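You operate a simulated robot arm through the tools that you are given. There is no shell and no other tool.

You are at the controls of a simulated robot arm. One attempt, no reset.

JOB
Turn the air on and set the big dial pointer to the set air card's pressure.
Fine: open the red valve, free the blue lever, turn the big black knob, then lock the lever. The air stays on. Where these are worked on the way, their far stop is far enough and under half their travel is too little: blue lever.
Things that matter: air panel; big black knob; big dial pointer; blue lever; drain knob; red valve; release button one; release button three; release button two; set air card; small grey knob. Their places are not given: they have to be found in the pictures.

The check looks at the end state, three seconds after you hand in, the way a careful person would. Anything else that was tipped, shoved, dropped, spilled or broken makes it a failure.

ROBOT AND FRAMES
A 6-joint arm with a two-finger parallel gripper, fixed in place. Base frame: the origin is on the floor under the middle of its stand, x ahead of it, y to its left, z up. Lengths are in m, angles in rad, forces in N, time in s.
With the tool pointing down near the work surface it reaches from about 0.3 to 0.62 m from the base axis. Its first joint turns from -2.007 to 2.007 rad. Payload 3.43 kg.
The tool frame sits at the grasp point between the pads (the TCP): z along the fingers, y along the line on which they close. The tips reach 0.034 m beyond it. Largest opening 0.128 m; finger width 0.024, thickness 0.012; the body of the gripper, 0.048 by 0.13 m, starts 0.096 m behind the TCP.
Orientation is that of the tool frame in the base frame, as a unit quaternion [x, y, z, w]. With the fingers straight down and closing along the base's y, the tool's x points along the base's -x, its y along +y and its z along -z.

CONTROLS
- The arm moves only by the tool apply_moves. Its argument "rows" is one flat list of numbers, 6 for each row, row after row: the shift along the base's x, y, z in mm, then the turn, a rotation vector about the base's x, y, z in rad. In form: [tx, ty, tz, rx, ry, rz, tx, ty, tz, rx, ry, rz, ...]. A call has 1 to 20 rows; each row is the pose to reach, as a shift and turn from the pose commanded when the call began. "hand" is the finger opening in mm, from 0 to 128, set as the call begins (left out, the last holds). A row lasts 0.2 s, in which the tool goes at most 0.05 m and 0.15 rad; a call with a longer step from one row to the next is refused whole, and so is a gripper value outside its range. Where a pose cannot be reached the arm comes as near as it can. A force on the tool above 40 N (or 10 N above the force at the start of the call, whichever is more), or a blocked arm, ends the call early, and 0.2 s more pass. The fingers move at their own pace (about 0.153 m/s each) and stop on an object; they squeeze with about 41 N. The grip force told is the motor's: it shows also when the fingers shut on nothing. Time passes only in rows, and 0.2 s behind the last, so rows that repeat a pose let the fingers close. It gives the time, the measured TCP pose, the force on the tool (base axes), the opening and the grip force at its end, in the units of the frame above (readings bear some noise), with the torque about the TCP (base axes, N m) and any sound that the robot's microphone picked up.
- Cameras (640 x 400 px; columns grow to the right, rows downward): "scene" is fixed at [0.0501, -0.501, 1.9121]; the picture's right is [0.30, -0.96, 0.00], its down [-0.93, -0.29, -0.22] and it looks along [0.21, 0.06, -0.98] (base axes); focal length 214 px, centre (320, 200). "wrist" rides on the gripper at [0.076, -0.011, -0.16] in the tool frame; the picture's right is [0.15, 0.99, 0.00], its down [-0.88, 0.13, -0.46] and it looks along [-0.45, 0.07, 0.89] (tool axes); focal length 234 px, centre (320, 200).
- grab_frame(camera): a new picture of that camera. No time passes.
- slide_trunk(by): slides the trunk up (or, below 0, down) by that many m; the arm rides with it, the base frame stays. It gives what a move gives, with no picture.
- probe_pixels(camera, pixels): for up to 12 pixels [column, row] of the newest picture of that camera ("zoom" is the newest enlarged one), the place [x, y, z] in the base frame of the surface seen there, good to about 0.002 m. No time passes.
- zoom(camera, box): a new picture of the part [left, top, right, bottom] of that camera's present view, enlarged. No time passes.
- hand_in(): hands the job in; it is judged then, once.

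Leave the gripper open and the arm clear of the work at the hand-in unless told otherwise.

The tools are called as a command line: name --argument value ..., lists and objects as JSON in quotes. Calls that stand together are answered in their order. apply_moves: Moves the arm, as the interface text tells. Its arguments: {"type":"object","properties":{"rows":{"type":"array","items":{"type":"number"}},"hand":{"type":"number"}},"required":["rows"]} The other tools are called the same way: slide_trunk (by) moves the trunk up or down; grab_frame (camera) takes a picture; probe_pixels (camera, pixels) gives the place of the surface under pixels of a picture; zoom (camera, box) takes an enlarged picture of a part of a camera's view; hand_in () hands the job in.

At the start:

```text
time: 0.0
tcp_pos: [0.2635, -0.2676, 1.4102]
tcp_rot: [0.001, 1.0, -0.001, 0.0]
wrist_force: [0.1, 1.1, -0.5]
wrist_torque: [-0.01, 0.02, 0.04]
opening: 0.1277
finger_force: 0.1
trunk travel left (down, up): [-0.925, 0.065]
```

scene: 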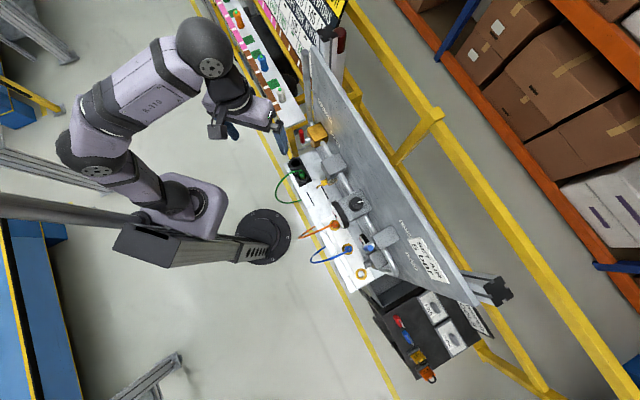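
wrist: 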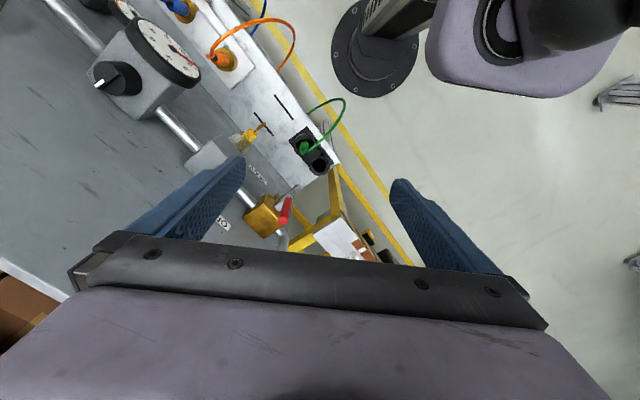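

I see a slanted grey air panel with a pipe run: a brass valve with a red handle, grey blocks, a dial, a knob and a card. I'll zoom in on both cameras to see more detail first.

zoom --camera "scene" --box '[270, 100, 490, 300]'

zoom --camera "wrist" --box '[0, 0, 400, 260]'

```text
2.00 times, centred on (380, 200) of scene
```

zoom: 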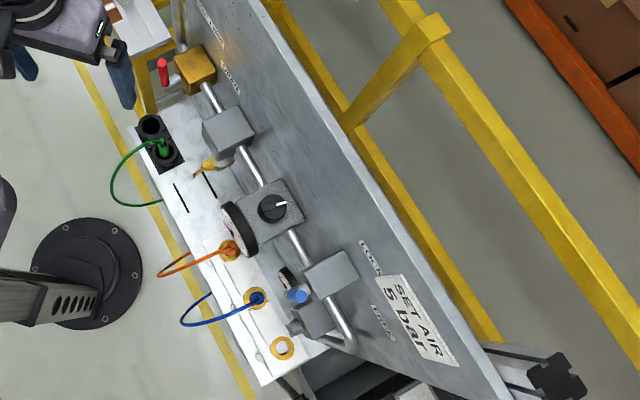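

```text
1.54 times, centred on (200, 130) of wrist
```

zoom: 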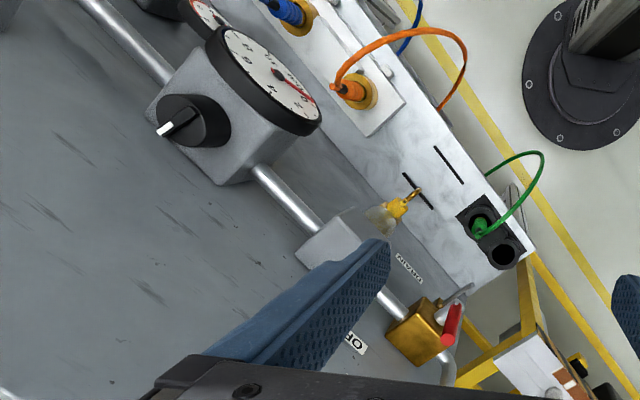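

The card reads "SET AIR 5 bar". I'll probe points on the panel parts in the scene zoom. First I re-take the zoom of the scene so its pixels are the newest.

zoom --camera "scene" --box '[290, 110, 400, 180]'

zoom --camera "scene" --box '[330, 180, 450, 290]'

probe_pixels --camera "scene" --pixels '[[317, 131], [302, 136], [333, 165], [355, 203], [340, 210], [386, 237], [368, 247], [377, 259], [304, 50], [479, 303], [430, 260], [385, 180]]'

```text
5.71 times, centred on (345, 145) of scene
```

zoom: 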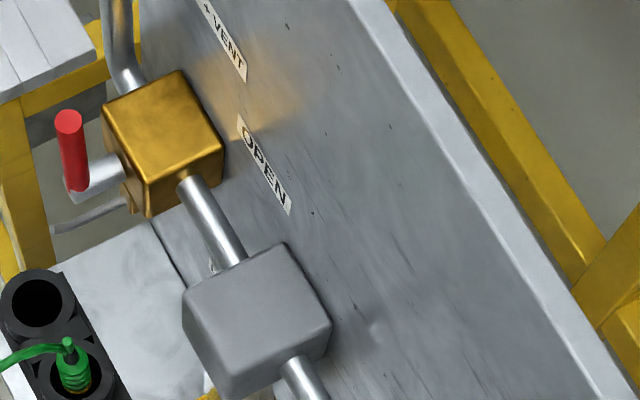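

```text
3.64 times, centred on (390, 235) of scene
```

zoom: 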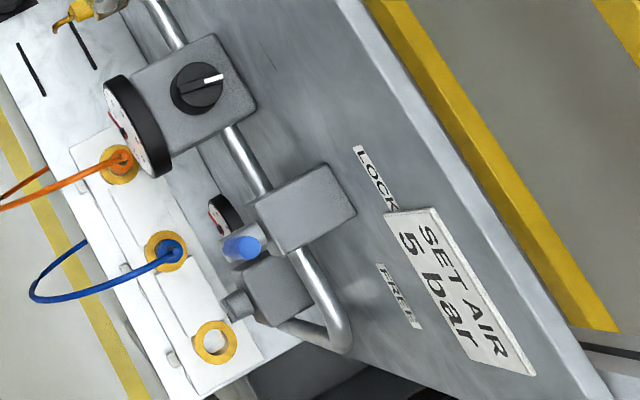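

```text
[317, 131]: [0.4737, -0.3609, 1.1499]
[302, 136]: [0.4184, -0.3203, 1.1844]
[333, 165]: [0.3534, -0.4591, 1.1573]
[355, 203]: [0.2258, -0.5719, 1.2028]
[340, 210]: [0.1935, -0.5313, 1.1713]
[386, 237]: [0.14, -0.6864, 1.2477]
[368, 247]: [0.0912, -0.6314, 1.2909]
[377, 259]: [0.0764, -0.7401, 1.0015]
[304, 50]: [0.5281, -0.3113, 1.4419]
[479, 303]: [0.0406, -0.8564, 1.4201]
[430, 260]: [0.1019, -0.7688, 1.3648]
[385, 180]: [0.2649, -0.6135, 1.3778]
```

The panel stands upright and runs diagonally. I'll take tighter zooms of the regulator, dial, lever and valve to understand each control.

zoom --camera "scene" --box '[330, 180, 400, 225]'

probe_pixels --camera "zoom" --pixels '[[215, 210], [255, 195], [200, 190], [240, 230], [130, 130], [300, 100], [330, 220], [200, 330], [100, 220], [440, 200], [500, 300], [300, 330]]'

zoom --camera "scene" --box '[350, 215, 420, 260]'

```text
8.89 times, centred on (365, 202) of scene
```

zoom: 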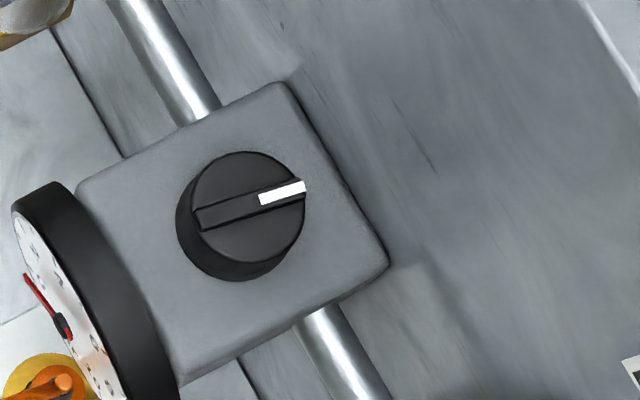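

```text
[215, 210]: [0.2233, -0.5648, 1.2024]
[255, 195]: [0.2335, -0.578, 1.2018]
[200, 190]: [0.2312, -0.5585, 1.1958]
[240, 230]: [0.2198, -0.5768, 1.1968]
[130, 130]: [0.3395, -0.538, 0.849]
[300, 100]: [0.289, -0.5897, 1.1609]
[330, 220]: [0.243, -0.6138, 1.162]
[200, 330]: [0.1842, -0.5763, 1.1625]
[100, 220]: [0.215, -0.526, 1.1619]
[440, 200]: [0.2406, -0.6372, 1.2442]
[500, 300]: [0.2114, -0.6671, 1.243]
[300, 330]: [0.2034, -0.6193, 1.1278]
```

```text
8.89 times, centred on (385, 238) of scene
```

zoom: 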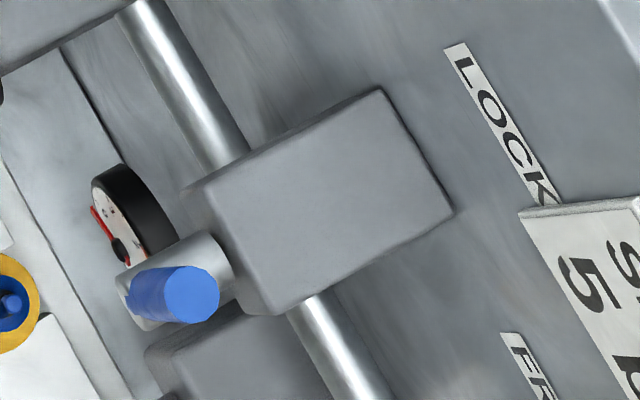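

The black knob sits on top of the regulator block with a vertical axis (about 0.226, -0.570, 1.20). Now I'll probe the blue lever and its labels in the newest zoom, and then the red valve.

probe_pixels --camera "zoom" --pixels '[[190, 295], [165, 275], [140, 295], [215, 255], [150, 322], [200, 325], [485, 95], [530, 180], [520, 350], [400, 130], [320, 200], [112, 235]]'

zoom --camera "scene" --box '[285, 110, 355, 155]'

```text
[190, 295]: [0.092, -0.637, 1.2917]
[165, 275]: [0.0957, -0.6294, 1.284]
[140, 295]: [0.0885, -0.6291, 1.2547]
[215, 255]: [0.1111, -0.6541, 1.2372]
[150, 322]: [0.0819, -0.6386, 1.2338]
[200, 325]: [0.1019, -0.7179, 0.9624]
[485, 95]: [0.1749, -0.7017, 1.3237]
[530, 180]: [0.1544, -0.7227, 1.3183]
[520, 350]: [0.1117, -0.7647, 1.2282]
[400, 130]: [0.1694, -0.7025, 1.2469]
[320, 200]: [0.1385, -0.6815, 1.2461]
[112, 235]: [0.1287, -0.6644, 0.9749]
```

```text
8.89 times, centred on (320, 132) of scene
```

zoom: 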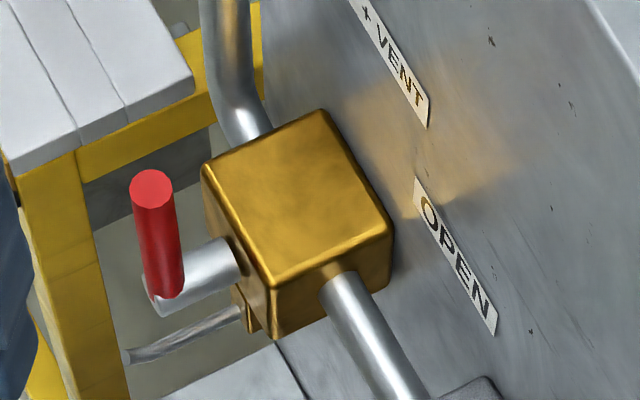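

The panel normal is 45° between -x and +y, with the panel plane about 0.62 m from the base axis. LOCK is above the blue lever hub and FREE is to its right. I'll turn the tool to point 45° down at the panel, keeping the TCP where it is, so the wrist camera looks at the panel.

apply_moves --rows '[0, 0, 0, -0.0385, -0.093, -0.093, 0, 0, 0, -0.077, -0.186, -0.186, 0, 0, 0, -0.1155, -0.279, -0.279, 0, 0, 0, -0.154, -0.3719, -0.3719, 0, 0, 0, -0.1925, -0.4649, -0.4649, 0, 0, 0, -0.231, -0.5579, -0.5579, 0, 0, 0, -0.2695, -0.6508, -0.6508, 0, 0, 0, -0.308, -0.7438, -0.7438]'

grab_frame --camera "wrist"

grab_frame --camera "scene"

```text
time: 1.8
tcp_pos: [0.3, -0.3357, 1.434]
tcp_rot: [0.355, 0.853, -0.147, 0.354]
wrist_force: [0.4, -0.1, 0.2]
wrist_torque: [0.03, -0.01, -0.02]
opening: 0.1278
finger_force: 0.0
out of reach, approached as far as the arm can: row 5, 6, 7, 8
trunk travel left (down, up): [-0.925, 0.065]
```

```text
taken
```

wrist: 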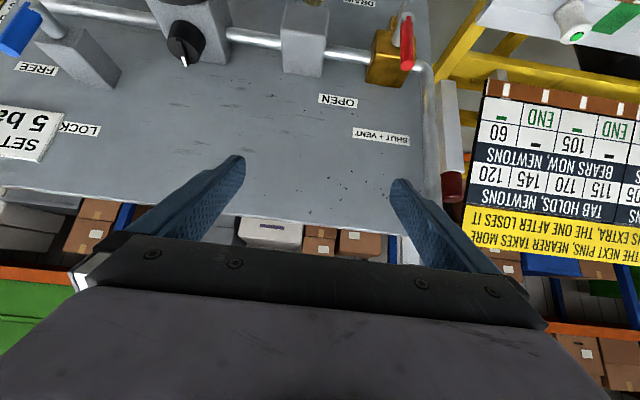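

```text
taken
```

scene: 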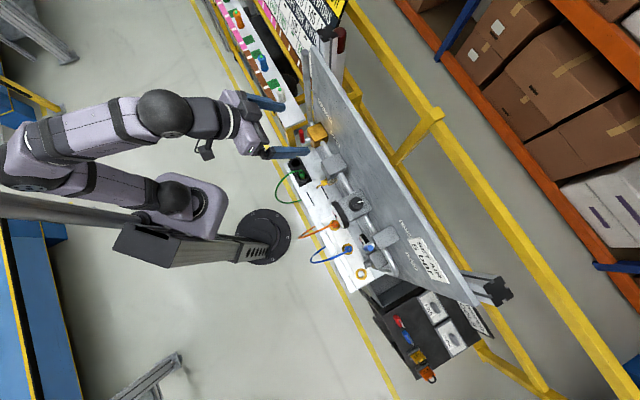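

The tool tilts 45° now (the arm was pushed a bit outward). Wrist picture is upside down: SHUT+VENT above the red handle, OPEN beside it. I'll shift right along the panel to see the dial, knob and blue lever.

apply_moves --rows '[-20, -36, -2, 0, 0, 0, -40, -72, -4, 0, 0, 0, -60, -107, -6, 0, 0, 0, -80, -143, -8, 0, 0, 0, -101, -178, -10, 0, 0, 0]' --hand 0

grab_frame --camera "wrist"

```text
time: 3.0
tcp_pos: [0.1949, -0.5133, 1.4225]
tcp_rot: [0.353, 0.854, -0.146, 0.353]
wrist_force: [-1.1, 0.9, -0.5]
wrist_torque: [-0.02, 0.0, 0.06]
opening: 0.0001
finger_force: 32.8
trunk travel left (down, up): [-0.925, 0.065]
```

```text
taken
```

wrist: 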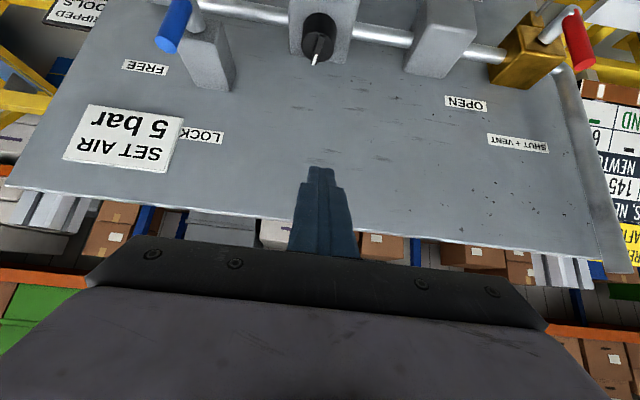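

The shifts apply from the reached pose. I see the red handle, the lever (blue, upper left of the picture), and the knob, but the dial is out of view. I'll back off from the panel and lower by about 0.1 m.

apply_moves --rows '[-20, 20, -20, 0, 0, 0, -40, 40, -50, 0, 0, 0, -60, 60, -80, 0, 0, 0, -65, 65, -110, 0, 0, 0, -65, 65, -130, 0, 0, 0]' --hand 0

grab_frame --camera "wrist"

```text
time: 4.2
tcp_pos: [0.1322, -0.4481, 1.2929]
tcp_rot: [0.354, 0.853, -0.147, 0.353]
wrist_force: [0.0, -0.9, 0.9]
wrist_torque: [-0.01, 0.0, 0.0]
opening: 0.0
finger_force: 33.5
trunk travel left (down, up): [-0.925, 0.065]
```

```text
taken
```

wrist: 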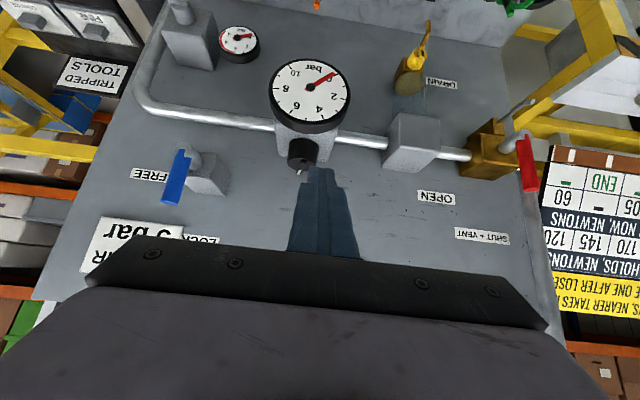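

The dial is now visible (upside down). I'll zoom to read it and probe the positions of the key parts.

zoom --camera "wrist" --box '[210, 20, 370, 120]'

probe_pixels --camera "wrist" --pixels '[[176, 175], [168, 200], [183, 155], [205, 175], [525, 165], [533, 188], [517, 138], [485, 150], [310, 90], [300, 152], [238, 42], [180, 45]]'

zoom --camera "wrist" --box '[130, 120, 250, 220]'

zoom --camera "wrist" --box '[450, 100, 570, 200]'

```text
4.00 times, centred on (290, 70) of wrist
```

zoom: 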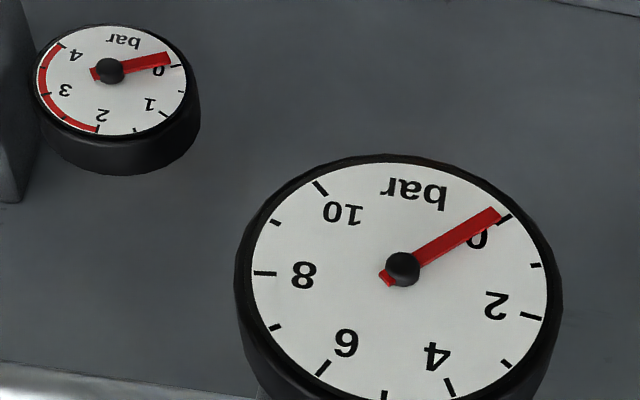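

```text
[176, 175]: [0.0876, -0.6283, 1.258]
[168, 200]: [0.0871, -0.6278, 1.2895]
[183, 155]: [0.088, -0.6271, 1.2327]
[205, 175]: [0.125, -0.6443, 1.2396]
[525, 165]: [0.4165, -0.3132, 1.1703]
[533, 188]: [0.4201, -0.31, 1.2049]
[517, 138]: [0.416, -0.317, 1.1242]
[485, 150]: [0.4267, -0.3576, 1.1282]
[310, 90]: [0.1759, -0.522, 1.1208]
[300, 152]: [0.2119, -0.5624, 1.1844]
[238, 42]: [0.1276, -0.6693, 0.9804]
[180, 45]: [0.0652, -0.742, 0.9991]
```

```text
4.00 times, centred on (190, 170) of wrist
```

zoom: 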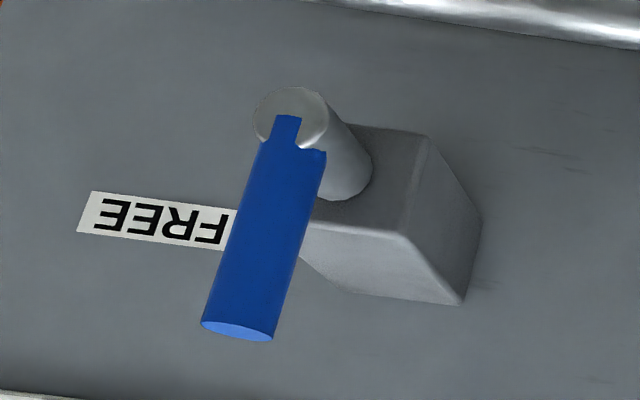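

```text
4.00 times, centred on (510, 150) of wrist
```

zoom: 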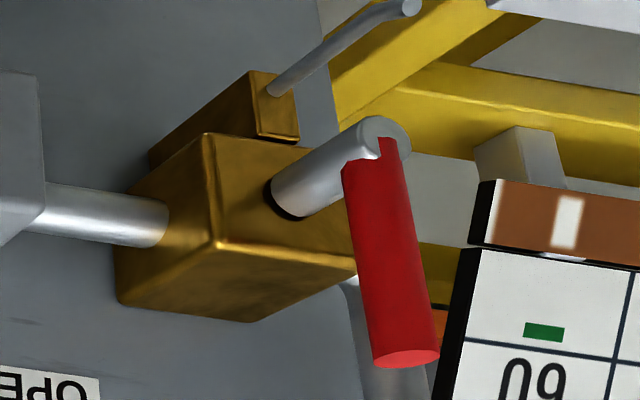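

The dial reads 0 with scale 0–10 bar. I'll probe the lever's geometry in a fresh zoom.

zoom --camera "wrist" --box '[130, 120, 250, 220]'

probe_pixels --camera "zoom" --pixels '[[270, 115], [315, 115], [345, 160], [240, 330], [210, 320], [268, 330], [265, 220], [235, 220], [295, 220], [350, 260], [390, 190], [450, 270]]'

zoom --camera "wrist" --box '[450, 100, 570, 200]'

probe_pixels --camera "zoom" --pixels '[[395, 140], [360, 125], [320, 180], [405, 358], [380, 355], [435, 355], [385, 240], [355, 240], [415, 240], [180, 230], [260, 280], [400, 8]]'

```text
4.00 times, centred on (190, 170) of wrist
```

zoom: 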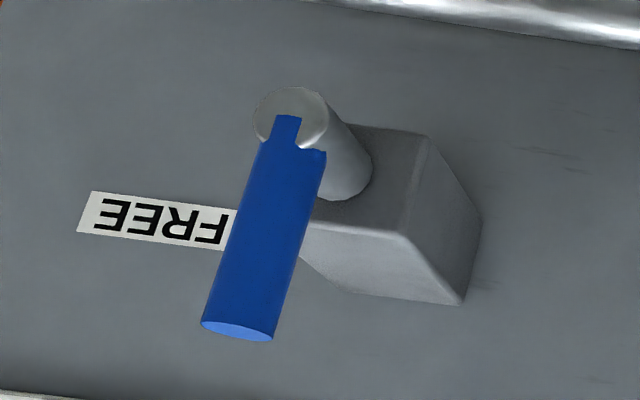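

```text
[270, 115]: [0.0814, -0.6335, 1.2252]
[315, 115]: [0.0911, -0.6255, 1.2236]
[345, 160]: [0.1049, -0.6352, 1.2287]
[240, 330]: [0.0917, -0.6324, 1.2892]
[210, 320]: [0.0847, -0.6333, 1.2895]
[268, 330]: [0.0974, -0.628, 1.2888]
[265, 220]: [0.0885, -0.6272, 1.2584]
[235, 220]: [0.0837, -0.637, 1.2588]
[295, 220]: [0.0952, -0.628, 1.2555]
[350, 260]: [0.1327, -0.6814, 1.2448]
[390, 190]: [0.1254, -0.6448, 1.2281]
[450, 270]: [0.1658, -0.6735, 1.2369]
```

```text
4.00 times, centred on (510, 150) of wrist
```

zoom: 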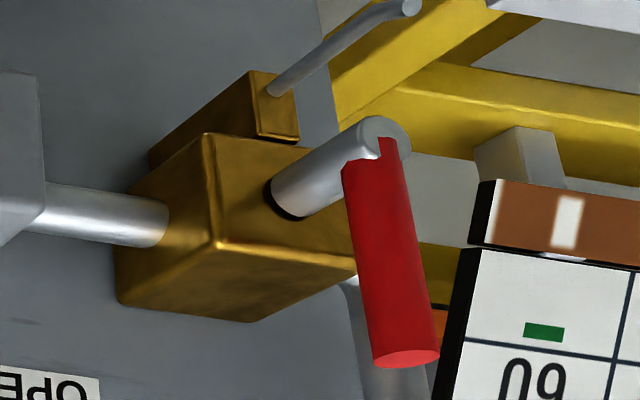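

```text
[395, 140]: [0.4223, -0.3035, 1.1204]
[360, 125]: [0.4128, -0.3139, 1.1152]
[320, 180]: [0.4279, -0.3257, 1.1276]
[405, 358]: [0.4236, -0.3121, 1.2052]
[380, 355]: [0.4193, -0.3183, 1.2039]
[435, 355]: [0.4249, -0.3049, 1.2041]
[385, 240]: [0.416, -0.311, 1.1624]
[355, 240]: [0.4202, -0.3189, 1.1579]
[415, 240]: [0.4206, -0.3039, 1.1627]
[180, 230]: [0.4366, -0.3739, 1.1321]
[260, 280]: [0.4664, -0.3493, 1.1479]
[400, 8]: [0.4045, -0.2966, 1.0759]
```

The red handle is at about u=0.078 along the panel, standing up from z 1.12 to 1.205 at 0.097 m in front of the panel. Before moving to its left side I'll probe what stands around there: pipe at (555,240), board at (600,200), frame bar at (590,110).

probe_pixels --camera "wrist" --pixels '[[548, 225], [556, 255], [565, 200], [600, 200], [554, 160], [590, 110], [560, 130], [540, 120], [620, 280], [505, 150], [508, 238], [436, 198]]'

probe_pixels --camera "scene" --pixels '[[306, 60], [312, 85], [318, 105], [330, 30], [341, 40], [300, 105], [290, 100], [320, 20], [338, 60], [308, 118], [315, 108], [296, 128]]'

```text
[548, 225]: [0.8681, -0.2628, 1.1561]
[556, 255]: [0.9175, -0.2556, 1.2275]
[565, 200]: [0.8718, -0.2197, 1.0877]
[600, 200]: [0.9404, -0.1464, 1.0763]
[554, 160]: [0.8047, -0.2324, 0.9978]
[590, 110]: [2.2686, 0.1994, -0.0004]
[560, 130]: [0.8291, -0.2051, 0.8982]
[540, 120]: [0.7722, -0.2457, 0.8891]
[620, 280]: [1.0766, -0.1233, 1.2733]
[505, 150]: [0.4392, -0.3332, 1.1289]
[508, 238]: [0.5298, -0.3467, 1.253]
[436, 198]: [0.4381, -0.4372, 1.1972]
```

```text
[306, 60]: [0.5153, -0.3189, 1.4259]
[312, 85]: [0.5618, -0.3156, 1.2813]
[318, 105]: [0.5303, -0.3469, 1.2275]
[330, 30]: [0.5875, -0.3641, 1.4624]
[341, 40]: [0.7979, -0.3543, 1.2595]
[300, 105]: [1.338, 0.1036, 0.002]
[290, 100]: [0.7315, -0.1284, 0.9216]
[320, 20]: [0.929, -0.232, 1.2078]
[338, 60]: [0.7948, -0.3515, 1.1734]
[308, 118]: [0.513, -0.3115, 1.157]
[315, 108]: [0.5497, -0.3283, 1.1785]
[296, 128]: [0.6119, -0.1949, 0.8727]
```

No obstacle near the left side of the red handle. I'll move (fingers closed) to a point left of and above the red handle: u=0.13, 0.13 m out from the panel, z=1.30.

apply_moves --rows '[34, 21.5, 1, 0, 0, 0, 68, 43, 2, 0, 0, 0, 102, 64.5, 2, 0, 0, 0, 136, 86, 3, 0, 0, 0, 170, 107.5, 4, 0, 0, 0, 204, 129, 5, 0, 0, 0, 238, 150.5, 6, 0, 0, 0, 272, 172, 7, 0, 0, 0, 306, 193.5, 7, 0, 0, 0]' --hand 0

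grab_frame --camera "wrist"

```text
time: 6.2
tcp_pos: [0.4402, -0.2536, 1.2975]
tcp_rot: [0.353, 0.854, -0.147, 0.353]
wrist_force: [0.0, 0.0, 0.3]
wrist_torque: [-0.02, 0.01, 0.0]
opening: 0.0
finger_force: 32.9
trunk travel left (down, up): [-0.925, 0.065]
```

```text
taken
```

wrist: 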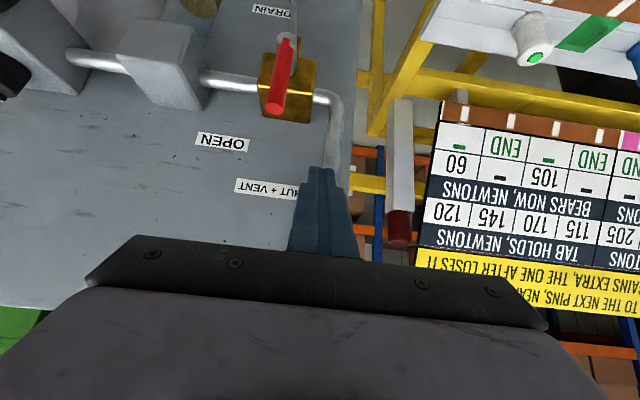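

The finger is to the left (world) of the red handle and above. I'll descend to z≈1.198 and move in to 0.11 m from the panel, still left of the handle.

apply_moves --rows '[0, 0, -33, 0, 0, 0, 5, -5, -66, 0, 0, 0, 14, -14, -99, 0, 0, 0, 14, -14, -99, 0, 0, 0]' --hand 0

grab_frame --camera "wrist"

```text
time: 7.2
tcp_pos: [0.4544, -0.2683, 1.1982]
tcp_rot: [0.354, 0.853, -0.146, 0.354]
wrist_force: [0.3, -0.1, 0.4]
wrist_torque: [0.02, -0.02, 0.03]
opening: 0.0
finger_force: 33.0
trunk travel left (down, up): [-0.925, 0.065]
```

```text
taken
```

wrist: 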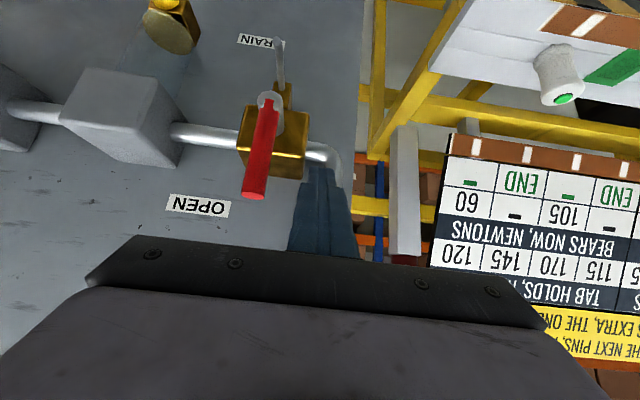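

I'm at u=0.132, level with the handle's upper part. I'll push the red handle toward OPEN (to the right, along -u), following its arc to about 60° first and watching the force.

apply_moves --rows '[-18.8, -18.8, 2, 0, 0, 0, -23.4, -23.4, 5, 0, 0, 0, -28, -28, 6, 0, 0, 0, -33, -33, 6, 0, 0, 0, -38, -38, 5, 0, 0, 0, -42.9, -42.9, 2.7, 0, 0, 0, -47.5, -47.5, -1, 0, 0, 0, -52, -52, -4.3, 0, 0, 0, -56, -56, -9, 0, 0, 0, -59.3, -59.3, -14.3, 0, 0, 0]' --hand 0

grab_frame --camera "wrist"

```text
time: 9.4
tcp_pos: [0.3937, -0.33, 1.1872]
tcp_rot: [0.353, 0.854, -0.147, 0.354]
wrist_force: [4.0, -0.5, -0.1]
wrist_torque: [0.04, -0.14, 0.04]
opening: 0.0001
finger_force: 32.7
trunk travel left (down, up): [-0.925, 0.065]
```

```text
taken
```

wrist: 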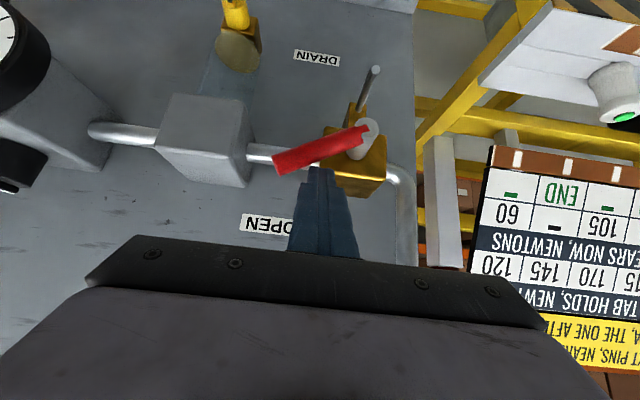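

The handle has turned about 65° with low force (~4 N). I continue pressing down along the arc to its stop.

apply_moves --rows '[-3, -3, -6, 0, 0, 0, -5.4, -5.4, -12.5, 0, 0, 0, -6.5, -6.5, -17, 0, 0, 0, -7.7, -7.7, -21.6, 0, 0, 0, -8, -8, -25, 0, 0, 0]' --hand 0

grab_frame --camera "wrist"

```text
time: 10.6
tcp_pos: [0.3851, -0.3379, 1.1694]
tcp_rot: [0.356, 0.853, -0.152, 0.35]
wrist_force: [1.5, 0.1, 0.3]
wrist_torque: [0.12, 0.2, -0.06]
opening: 0.0
finger_force: 33.5
out of reach, approached as far as the arm can: row 3, 4, 5
trunk travel left (down, up): [-0.925, 0.065]
```

```text
taken
```

wrist: 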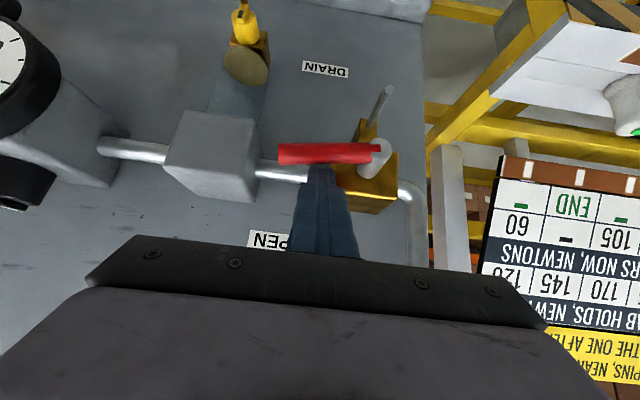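

The arm hit its reach limit going lower; the handle is about 85° round. I'll check the handle and lower with the trunk afterwards. First zoom/probe on the handle.

zoom --camera "wrist" --box '[260, 100, 420, 200]'

probe_pixels --camera "zoom" --pixels '[[100, 215], [250, 215], [400, 215], [480, 190], [90, 190], [90, 240], [400, 190], [400, 240]]'

grab_frame --camera "scene"

```text
4.00 times, centred on (340, 150) of wrist
```

zoom: 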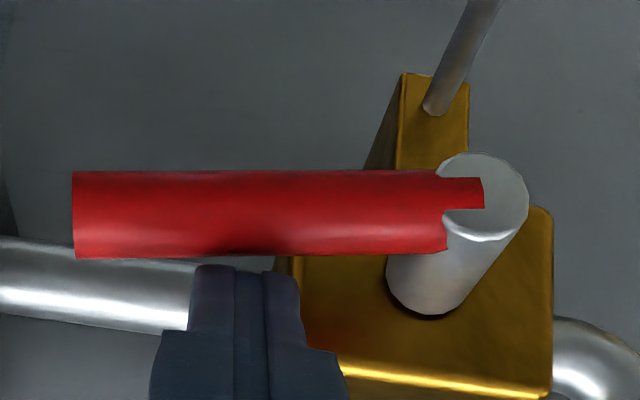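

```text
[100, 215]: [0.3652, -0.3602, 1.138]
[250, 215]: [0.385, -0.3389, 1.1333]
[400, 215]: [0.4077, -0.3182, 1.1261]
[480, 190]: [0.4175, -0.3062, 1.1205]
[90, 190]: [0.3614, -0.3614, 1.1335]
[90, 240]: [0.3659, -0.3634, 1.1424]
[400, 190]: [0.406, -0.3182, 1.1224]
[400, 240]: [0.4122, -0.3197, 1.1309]
```

```text
taken
```

scene: 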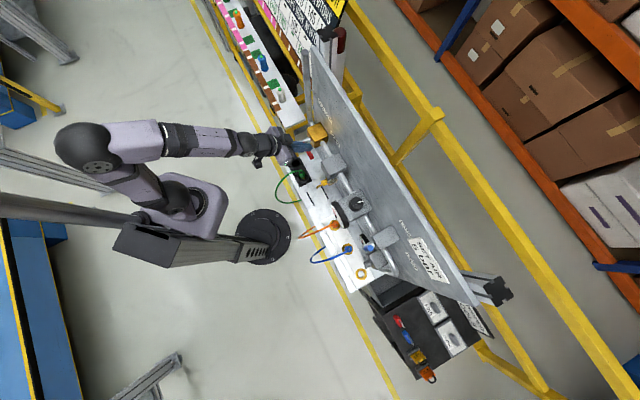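

The handle is still about 11° above horizontal. I'll raise the tool straight up 0.17 m, then slide the trunk down 0.15 m to get more room below.

apply_moves --rows '[-5, 5, 34, 0, 0, 0, -10, 10, 68, 0, 0, 0, -10, 10, 102, 0, 0, 0, -10, 10, 136, 0, 0, 0, -10, 10, 170, 0, 0, 0]' --hand 0

slide_trunk --by -0.15

grab_frame --camera "scene"

grab_frame --camera "wrist"

```text
time: 11.8
tcp_pos: [0.3753, -0.3255, 1.3402]
tcp_rot: [0.354, 0.853, -0.146, 0.354]
wrist_force: [-0.3, -0.4, -0.3]
wrist_torque: [0.01, -0.03, -0.02]
opening: 0.0001
finger_force: 32.7
trunk travel left (down, up): [-0.925, 0.065]
```

```text
time: 13.6
tcp_pos: [0.3753, -0.3257, 1.1893]
tcp_rot: [0.353, 0.854, -0.146, 0.354]
wrist_force: [0.8, -0.4, -0.2]
wrist_torque: [-0.02, 0.0, 0.01]
opening: 0.0002
finger_force: 33.3
trunk travel left (down, up): [-0.775, 0.215]
```

```text
taken
```

scene: 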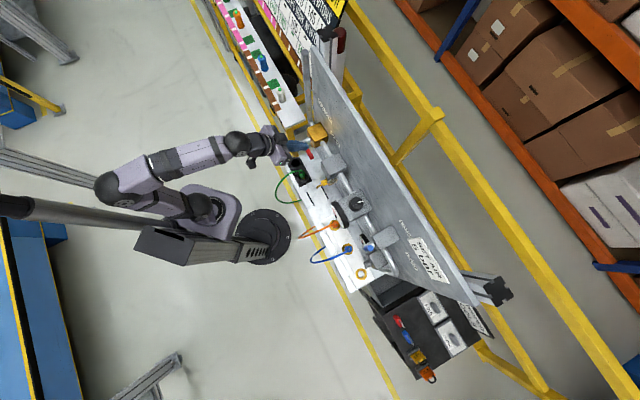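

```text
taken
```

wrist: 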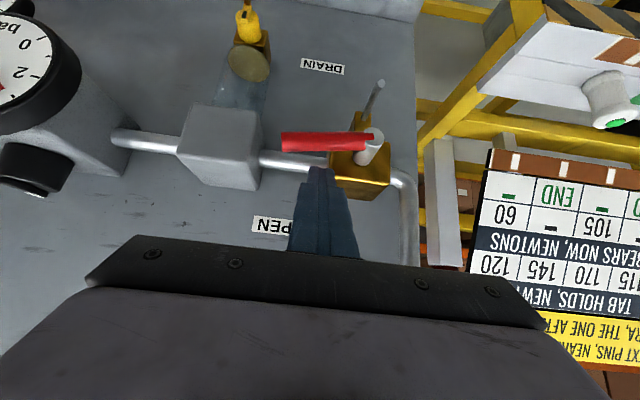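

The trunk is lower now and the tool is above the handle. I'll move in slightly and press the handle down the remaining ~11° to its stop, with small steps.

apply_moves --rows '[-2.1, -19.1, -4, 0, 0, 0, -2.1, -19.1, -14, 0, 0, 0, -2.1, -19.1, -19, 0, 0, 0, -2.1, -19.1, -23, 0, 0, 0, -2.1, -19.1, -27, 0, 0, 0, -2.1, -19.1, -30, 0, 0, 0]' --hand 0

zoom --camera "wrist" --box '[260, 100, 420, 200]'

probe_pixels --camera "zoom" --pixels '[[100, 200], [250, 200], [400, 200], [150, 200], [350, 200]]'

```text
time: 14.9
tcp_pos: [0.3722, -0.3436, 1.1614]
tcp_rot: [0.354, 0.853, -0.148, 0.355]
wrist_force: [-2.5, -0.3, 5.3]
wrist_torque: [-0.06, 0.01, -0.08]
opening: 0.0
finger_force: 33.1
trunk travel left (down, up): [-0.775, 0.215]
```

```text
4.00 times, centred on (340, 150) of wrist
```

zoom: 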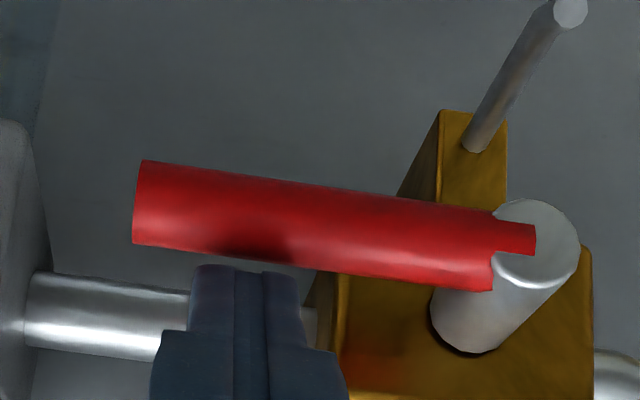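

```text
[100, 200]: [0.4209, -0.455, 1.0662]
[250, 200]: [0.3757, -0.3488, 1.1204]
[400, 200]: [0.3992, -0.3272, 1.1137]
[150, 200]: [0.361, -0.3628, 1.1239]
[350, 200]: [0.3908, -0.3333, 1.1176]
```

Force is about 5 N up. I'll probe the handle's centreline to see if it is horizontal, then press a bit more.

probe_pixels --camera "zoom" --pixels '[[150, 205], [250, 218], [350, 230], [450, 243], [140, 165], [490, 210], [138, 240], [490, 288], [520, 235], [560, 235]]'

apply_moves --rows '[0, 0, -3, 0, 0, 0, 0, 0, -6, 0, 0, 0]' --hand 0

zoom --camera "wrist" --box '[260, 100, 420, 200]'

probe_pixels --camera "zoom" --pixels '[[150, 200], [250, 213], [350, 225], [450, 238]]'

```text
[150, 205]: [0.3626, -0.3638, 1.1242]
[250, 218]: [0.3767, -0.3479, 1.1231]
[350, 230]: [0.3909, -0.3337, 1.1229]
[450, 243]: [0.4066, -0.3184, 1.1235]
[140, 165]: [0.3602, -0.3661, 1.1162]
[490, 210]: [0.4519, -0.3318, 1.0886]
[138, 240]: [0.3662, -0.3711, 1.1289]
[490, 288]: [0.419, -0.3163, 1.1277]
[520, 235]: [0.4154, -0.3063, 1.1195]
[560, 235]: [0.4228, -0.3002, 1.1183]
```

```text
time: 15.6
tcp_pos: [0.3724, -0.343, 1.1616]
tcp_rot: [0.352, 0.851, -0.15, 0.36]
wrist_force: [0.3, -0.2, 25.5]
wrist_torque: [-0.23, -0.32, 0.35]
opening: 0.0
finger_force: 33.2
trunk travel left (down, up): [-0.775, 0.215]
```

```text
4.00 times, centred on (340, 150) of wrist
```

zoom: 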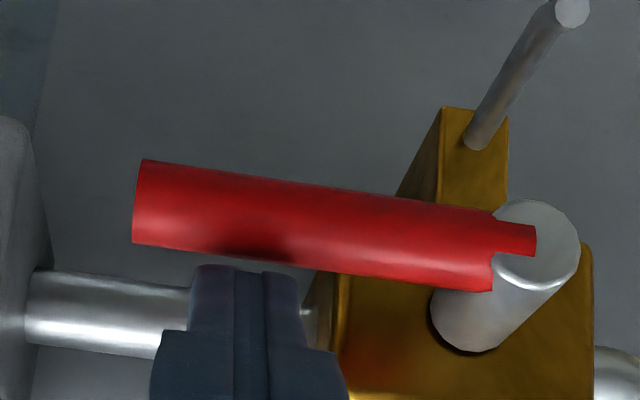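

```text
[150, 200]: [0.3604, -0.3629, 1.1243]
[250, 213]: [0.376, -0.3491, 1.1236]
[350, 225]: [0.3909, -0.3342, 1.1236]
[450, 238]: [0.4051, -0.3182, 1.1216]
```

The handle is horizontal and at its stop (25 N with no further motion): valve is open. I'll lift off and move back to look at the dial from near its front.

apply_moves --rows '[-5, 5, 30, 0, 0, 0, -10, 10, 65, 0, 0, 0, -15, 15, 100, 0, 0, 0, -45, -10, 110, 0, 0, 0, -80, -35, 110, 0, 0, 0, -115, -60, 110, 0, 0, 0, -150, -85, 110, 0, 0, 0, -185, -105, 110, 0, 0, 0, -215, -115, 110, 0, 0, 0]' --hand 0

grab_frame --camera "wrist"

```text
time: 17.6
tcp_pos: [0.1542, -0.4593, 1.2614]
tcp_rot: [0.353, 0.854, -0.145, 0.354]
wrist_force: [0.3, -0.3, 0.1]
wrist_torque: [-0.02, 0.02, 0.03]
opening: 0.0003
finger_force: 33.2
trunk travel left (down, up): [-0.775, 0.215]
```

```text
taken
```

wrist: 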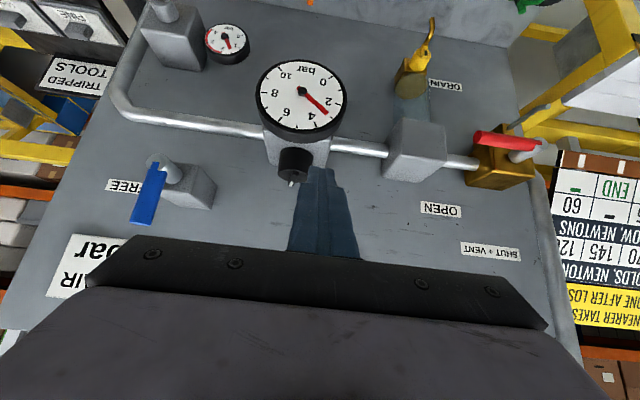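

zoom --camera "wrist" --box '[240, 40, 360, 140]'

probe_pixels --camera "zoom" --pixels '[[325, 160], [300, 100], [300, 300], [460, 100], [180, 180]]'

zoom --camera "wrist" --box '[240, 120, 360, 200]'

```text
4.00 times, centred on (300, 90) of wrist
```

zoom: 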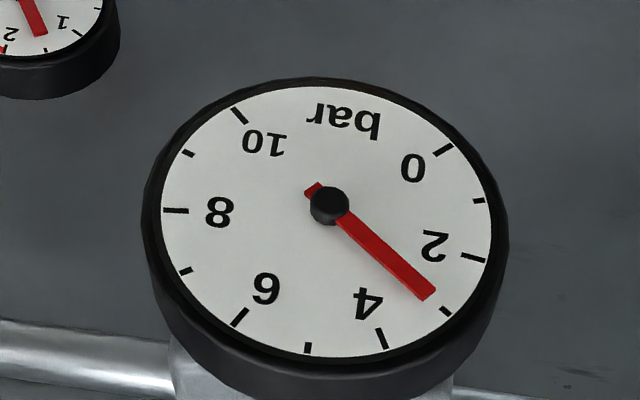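

```text
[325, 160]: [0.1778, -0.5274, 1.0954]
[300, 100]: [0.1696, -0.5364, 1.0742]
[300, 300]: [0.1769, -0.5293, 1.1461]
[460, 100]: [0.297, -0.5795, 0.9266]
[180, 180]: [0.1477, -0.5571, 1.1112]
```

```text
5.00 times, centred on (300, 160) of wrist
```

zoom: 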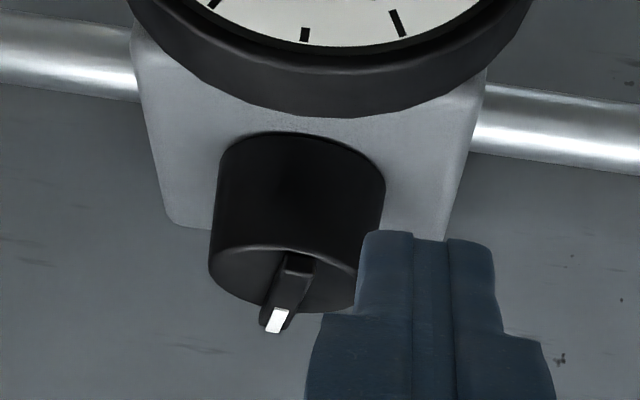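

The dial now reads 3 bar with the air on; the card asks for 5 bar. Next is the blue lever, which must go from up (LOCK) to the right (FREE). I'll turn the tool horizontal toward the panel while moving to the left side of the lever (u≈-0.335, 0.16 m out, z≈1.28).

apply_moves --rows '[-11, -17, 4, -0.0926, -0.0926, 0, -22, -34, 8, -0.1851, -0.1851, 0, -33, -51, 11, -0.2777, -0.2777, 0, -44, -69, 14, -0.3703, -0.3703, 0, -55, -86, 17, -0.4628, -0.4628, 0, -65.8, -102.8, 20, -0.5554, -0.5554, 0]' --hand 0

grab_frame --camera "wrist"

grab_frame --camera "scene"

```text
time: 18.9
tcp_pos: [0.0928, -0.5646, 1.2827]
tcp_rot: [0.27, 0.653, -0.271, 0.654]
wrist_force: [-0.8, 0.6, -0.4]
wrist_torque: [-0.01, 0.0, 0.03]
opening: 0.0
finger_force: 33.0
trunk travel left (down, up): [-0.775, 0.215]
```

```text
taken
```

wrist: 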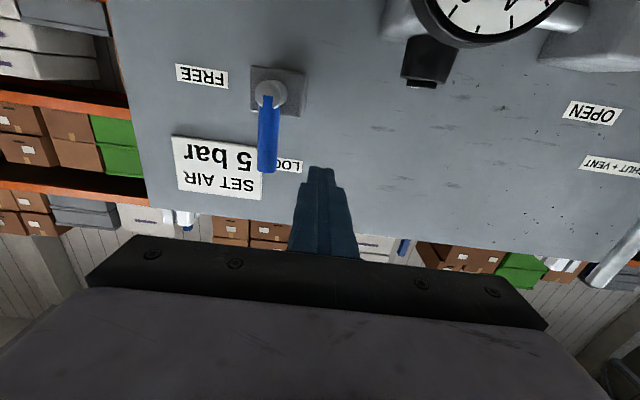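

```text
taken
```

scene: 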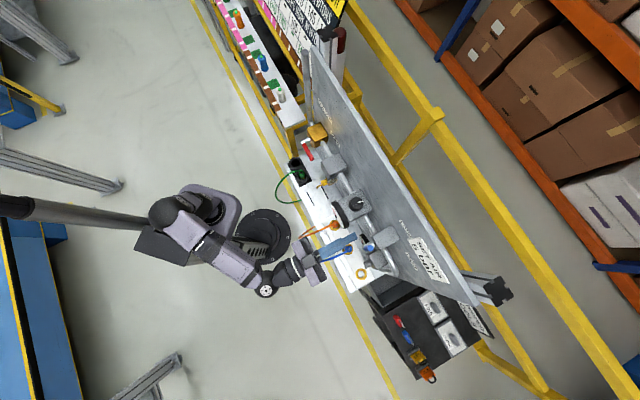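

The tool is horizontal, just left of the blue lever (finger tip at (320,170), lever at (267,130)). I'll move in beside the lever and push it toward FREE along its arc up to ~80°.

apply_moves --rows '[11.3, -11.3, 0, 0, 0, 0, 22.6, -22.6, -1, 0, 0, 0, 7.5, -37.7, -1, 0, 0, 0, 3.2, -42, -1, 0, 0, 0, -2.4, -47.6, 0, 0, 0, 0, -8.1, -53.3, -0.5, 0, 0, 0, -13.6, -58.8, -2, 0, 0, 0, -18.8, -64, -5.3, 0, 0, 0, -23.7, -68.9, -9.6, 0, 0, 0, -27.9, -73.1, -15, 0, 0, 0, -31.4, -76.6, -21.4, 0, 0, 0, -34, -79.2, -28.6, 0, 0, 0]' --hand 0

grab_frame --camera "wrist"

```text
time: 21.6
tcp_pos: [0.0574, -0.6408, 1.2543]
tcp_rot: [0.271, 0.654, -0.27, 0.653]
wrist_force: [-0.4, 0.4, 1.0]
wrist_torque: [-0.08, -0.04, -0.03]
opening: 0.0
finger_force: 33.5
trunk travel left (down, up): [-0.775, 0.215]
```

```text
taken
```

wrist: 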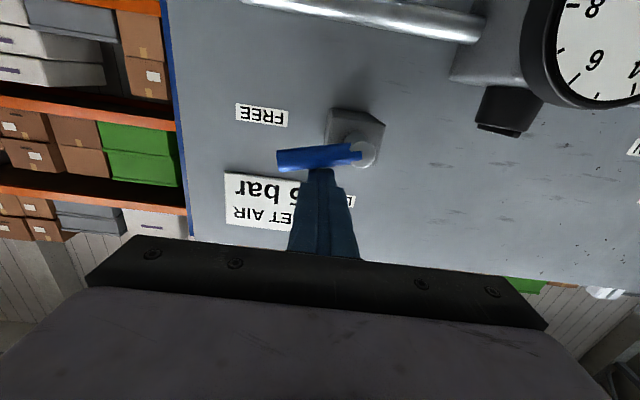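

The lever is near horizontal with small force. I'll press down the last ~10° to the FREE stop in small steps.

apply_moves --rows '[-1.5, -1.5, -4, 0, 0, 0, -2, -2, -8, 0, 0, 0, -2, -2, -11, 0, 0, 0, -2, -2, -13, 0, 0, 0]' --hand 0

zoom --camera "wrist" --box '[240, 90, 400, 190]'

probe_pixels --camera "zoom" --pixels '[[180, 230], [250, 225], [320, 220], [400, 215], [450, 215]]'

```text
time: 22.6
tcp_pos: [0.0548, -0.643, 1.246]
tcp_rot: [0.27, 0.652, -0.273, 0.654]
wrist_force: [-2.1, -2.2, 11.5]
wrist_torque: [-0.23, -0.19, -0.2]
opening: 0.0001
finger_force: 32.7
trunk travel left (down, up): [-0.775, 0.215]
```

```text
4.00 times, centred on (320, 140) of wrist
```

zoom: 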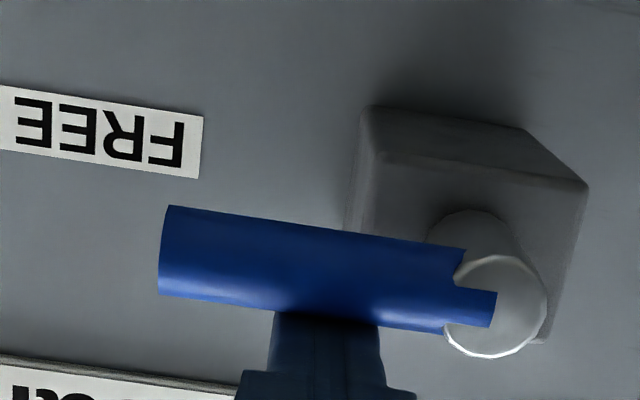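

```text
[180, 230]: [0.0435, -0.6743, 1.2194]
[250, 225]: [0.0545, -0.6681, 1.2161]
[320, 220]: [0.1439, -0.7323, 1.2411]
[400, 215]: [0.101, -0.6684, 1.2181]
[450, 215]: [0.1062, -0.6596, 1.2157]
```

Force rose to 11.5 N with the tool held up at z=1.246: the lever is at its FREE stop. I'll probe its centreline to confirm.

probe_pixels --camera "zoom" --pixels '[[180, 250], [250, 260], [320, 270], [400, 280], [470, 300], [500, 305]]'

```text
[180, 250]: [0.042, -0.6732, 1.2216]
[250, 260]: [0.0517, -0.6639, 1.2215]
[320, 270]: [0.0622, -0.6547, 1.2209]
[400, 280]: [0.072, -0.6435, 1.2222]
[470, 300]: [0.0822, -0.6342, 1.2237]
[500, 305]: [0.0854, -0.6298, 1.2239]
```

The blue lever is horizontal at FREE. I'll ease off upward, back away from the panel, and tilt the tool back to 45° while moving in front of and above the black knob.

apply_moves --rows '[0, 0, 10, 0, 0, 0, -28, 28, 14, 0, 0, 0, -50, 50, 18, 0, 0, 0, -30, 70, 20, 0.0926, 0.0926, 0, 0, 90, 24, 0.1851, 0.1851, 0, 25, 110, 26, 0.2777, 0.2777, 0, 50, 125, 28, 0.3703, 0.3703, 0, 65, 145, 30, 0.4628, 0.4628, 0, 77, 167, 30, 0.5554, 0.5554, 0]' --hand 0

grab_frame --camera "wrist"

```text
time: 24.6
tcp_pos: [0.1338, -0.4747, 1.2704]
tcp_rot: [0.355, 0.853, -0.147, 0.353]
wrist_force: [-0.5, 0.7, -0.5]
wrist_torque: [-0.01, 0.05, -0.01]
opening: 0.0
finger_force: 32.4
out of reach, approached as far as the arm can: row 2, 3, 4, 5
trunk travel left (down, up): [-0.775, 0.215]
```

```text
taken
```

wrist: 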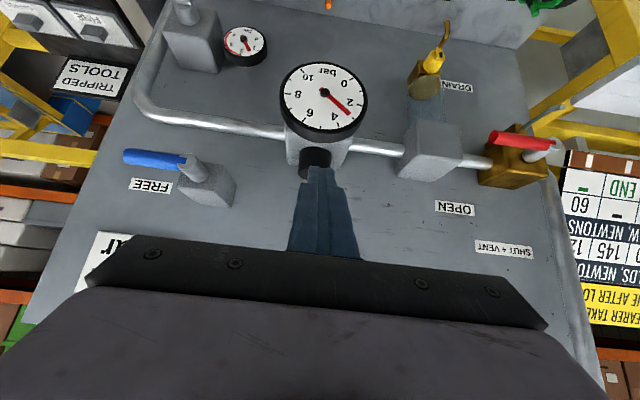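

Lever now at FREE, red handle at OPEN, dial at 3 bar. Now I'll open the fingers and locate the knob precisely using the scene camera.

apply_moves --rows '[0, 0, 0, 0, 0, 0, 0, 0, 0, 0, 0, 0]' --hand 80

zoom --camera "scene" --box '[335, 185, 375, 220]'

zoom --camera "wrist" --box '[250, 110, 390, 200]'

```text
time: 25.1
tcp_pos: [0.1322, -0.4755, 1.2695]
tcp_rot: [0.354, 0.853, -0.147, 0.353]
wrist_force: [0.7, -0.6, -0.1]
wrist_torque: [0.0, -0.04, 0.02]
opening: 0.0802
finger_force: 0.1
trunk travel left (down, up): [-0.775, 0.215]
```

```text
11.43 times, centred on (355, 202) of scene
```

zoom: 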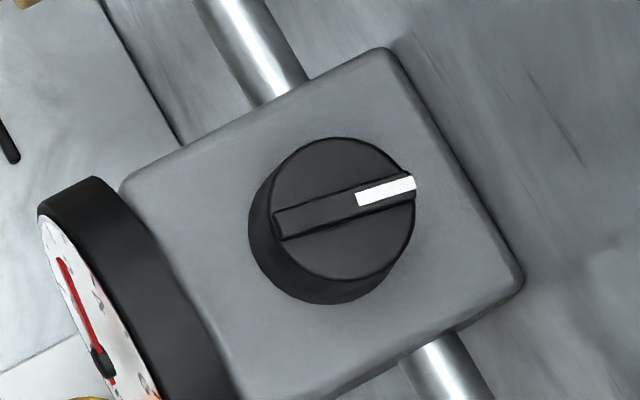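

```text
4.44 times, centred on (320, 155) of wrist
```

zoom: 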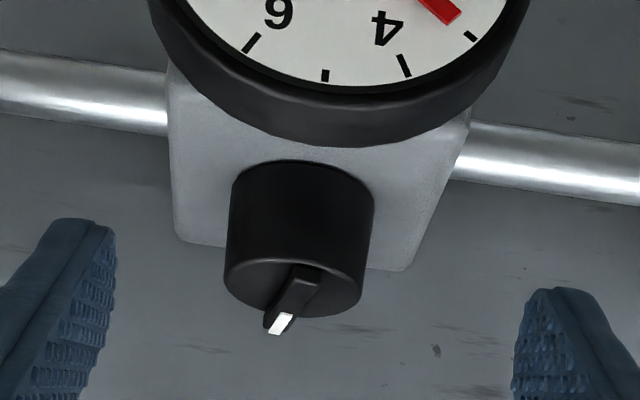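

I'll re-zoom the scene on the knob and probe its top disc edge and centre.

zoom --camera "scene" --box '[335, 185, 375, 220]'

probe_pixels --camera "zoom" --pixels '[[342, 230], [335, 185], [290, 175], [345, 145], [395, 235], [335, 272], [390, 170], [278, 200], [400, 190], [285, 232], [265, 265], [300, 330]]'

```text
11.43 times, centred on (355, 202) of scene
```

zoom: 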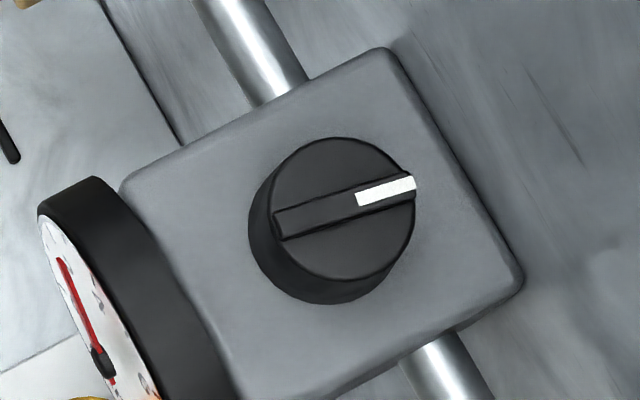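

```text
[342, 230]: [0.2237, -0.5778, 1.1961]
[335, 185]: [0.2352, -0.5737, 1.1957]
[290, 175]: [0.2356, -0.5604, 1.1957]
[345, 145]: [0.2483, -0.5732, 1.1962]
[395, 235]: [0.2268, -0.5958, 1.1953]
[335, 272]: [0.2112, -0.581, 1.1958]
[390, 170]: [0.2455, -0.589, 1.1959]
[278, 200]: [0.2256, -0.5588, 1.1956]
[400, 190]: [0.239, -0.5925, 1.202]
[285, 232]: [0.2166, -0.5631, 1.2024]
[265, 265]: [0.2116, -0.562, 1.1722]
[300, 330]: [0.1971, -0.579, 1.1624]
```

Knob centre is about (0.229, -0.577), radius 0.021, top z 1.196, block top z 1.162. I'll go to a standoff 0.08 m along the tool axis from the grip pose with 80 mm opening.

apply_moves --rows '[24, -26, -7, 0, 0, 0, 48.5, -52.7, -14.4, 0, 0, 0, 48.5, -52.7, -14.4, 0, 0, 0]' --hand 80

grab_frame --camera "wrist"

```text
time: 25.9
tcp_pos: [0.181, -0.528, 1.2555]
tcp_rot: [0.354, 0.853, -0.147, 0.353]
wrist_force: [0.9, 0.8, -0.4]
wrist_torque: [0.0, -0.02, 0.0]
opening: 0.0802
finger_force: 0.0
trunk travel left (down, up): [-0.775, 0.215]
```

```text
taken
```

wrist: 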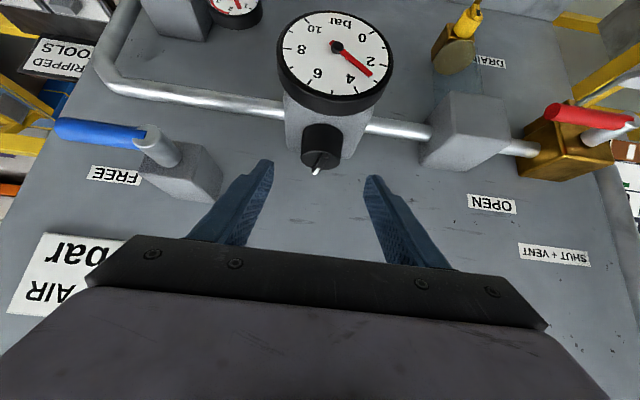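

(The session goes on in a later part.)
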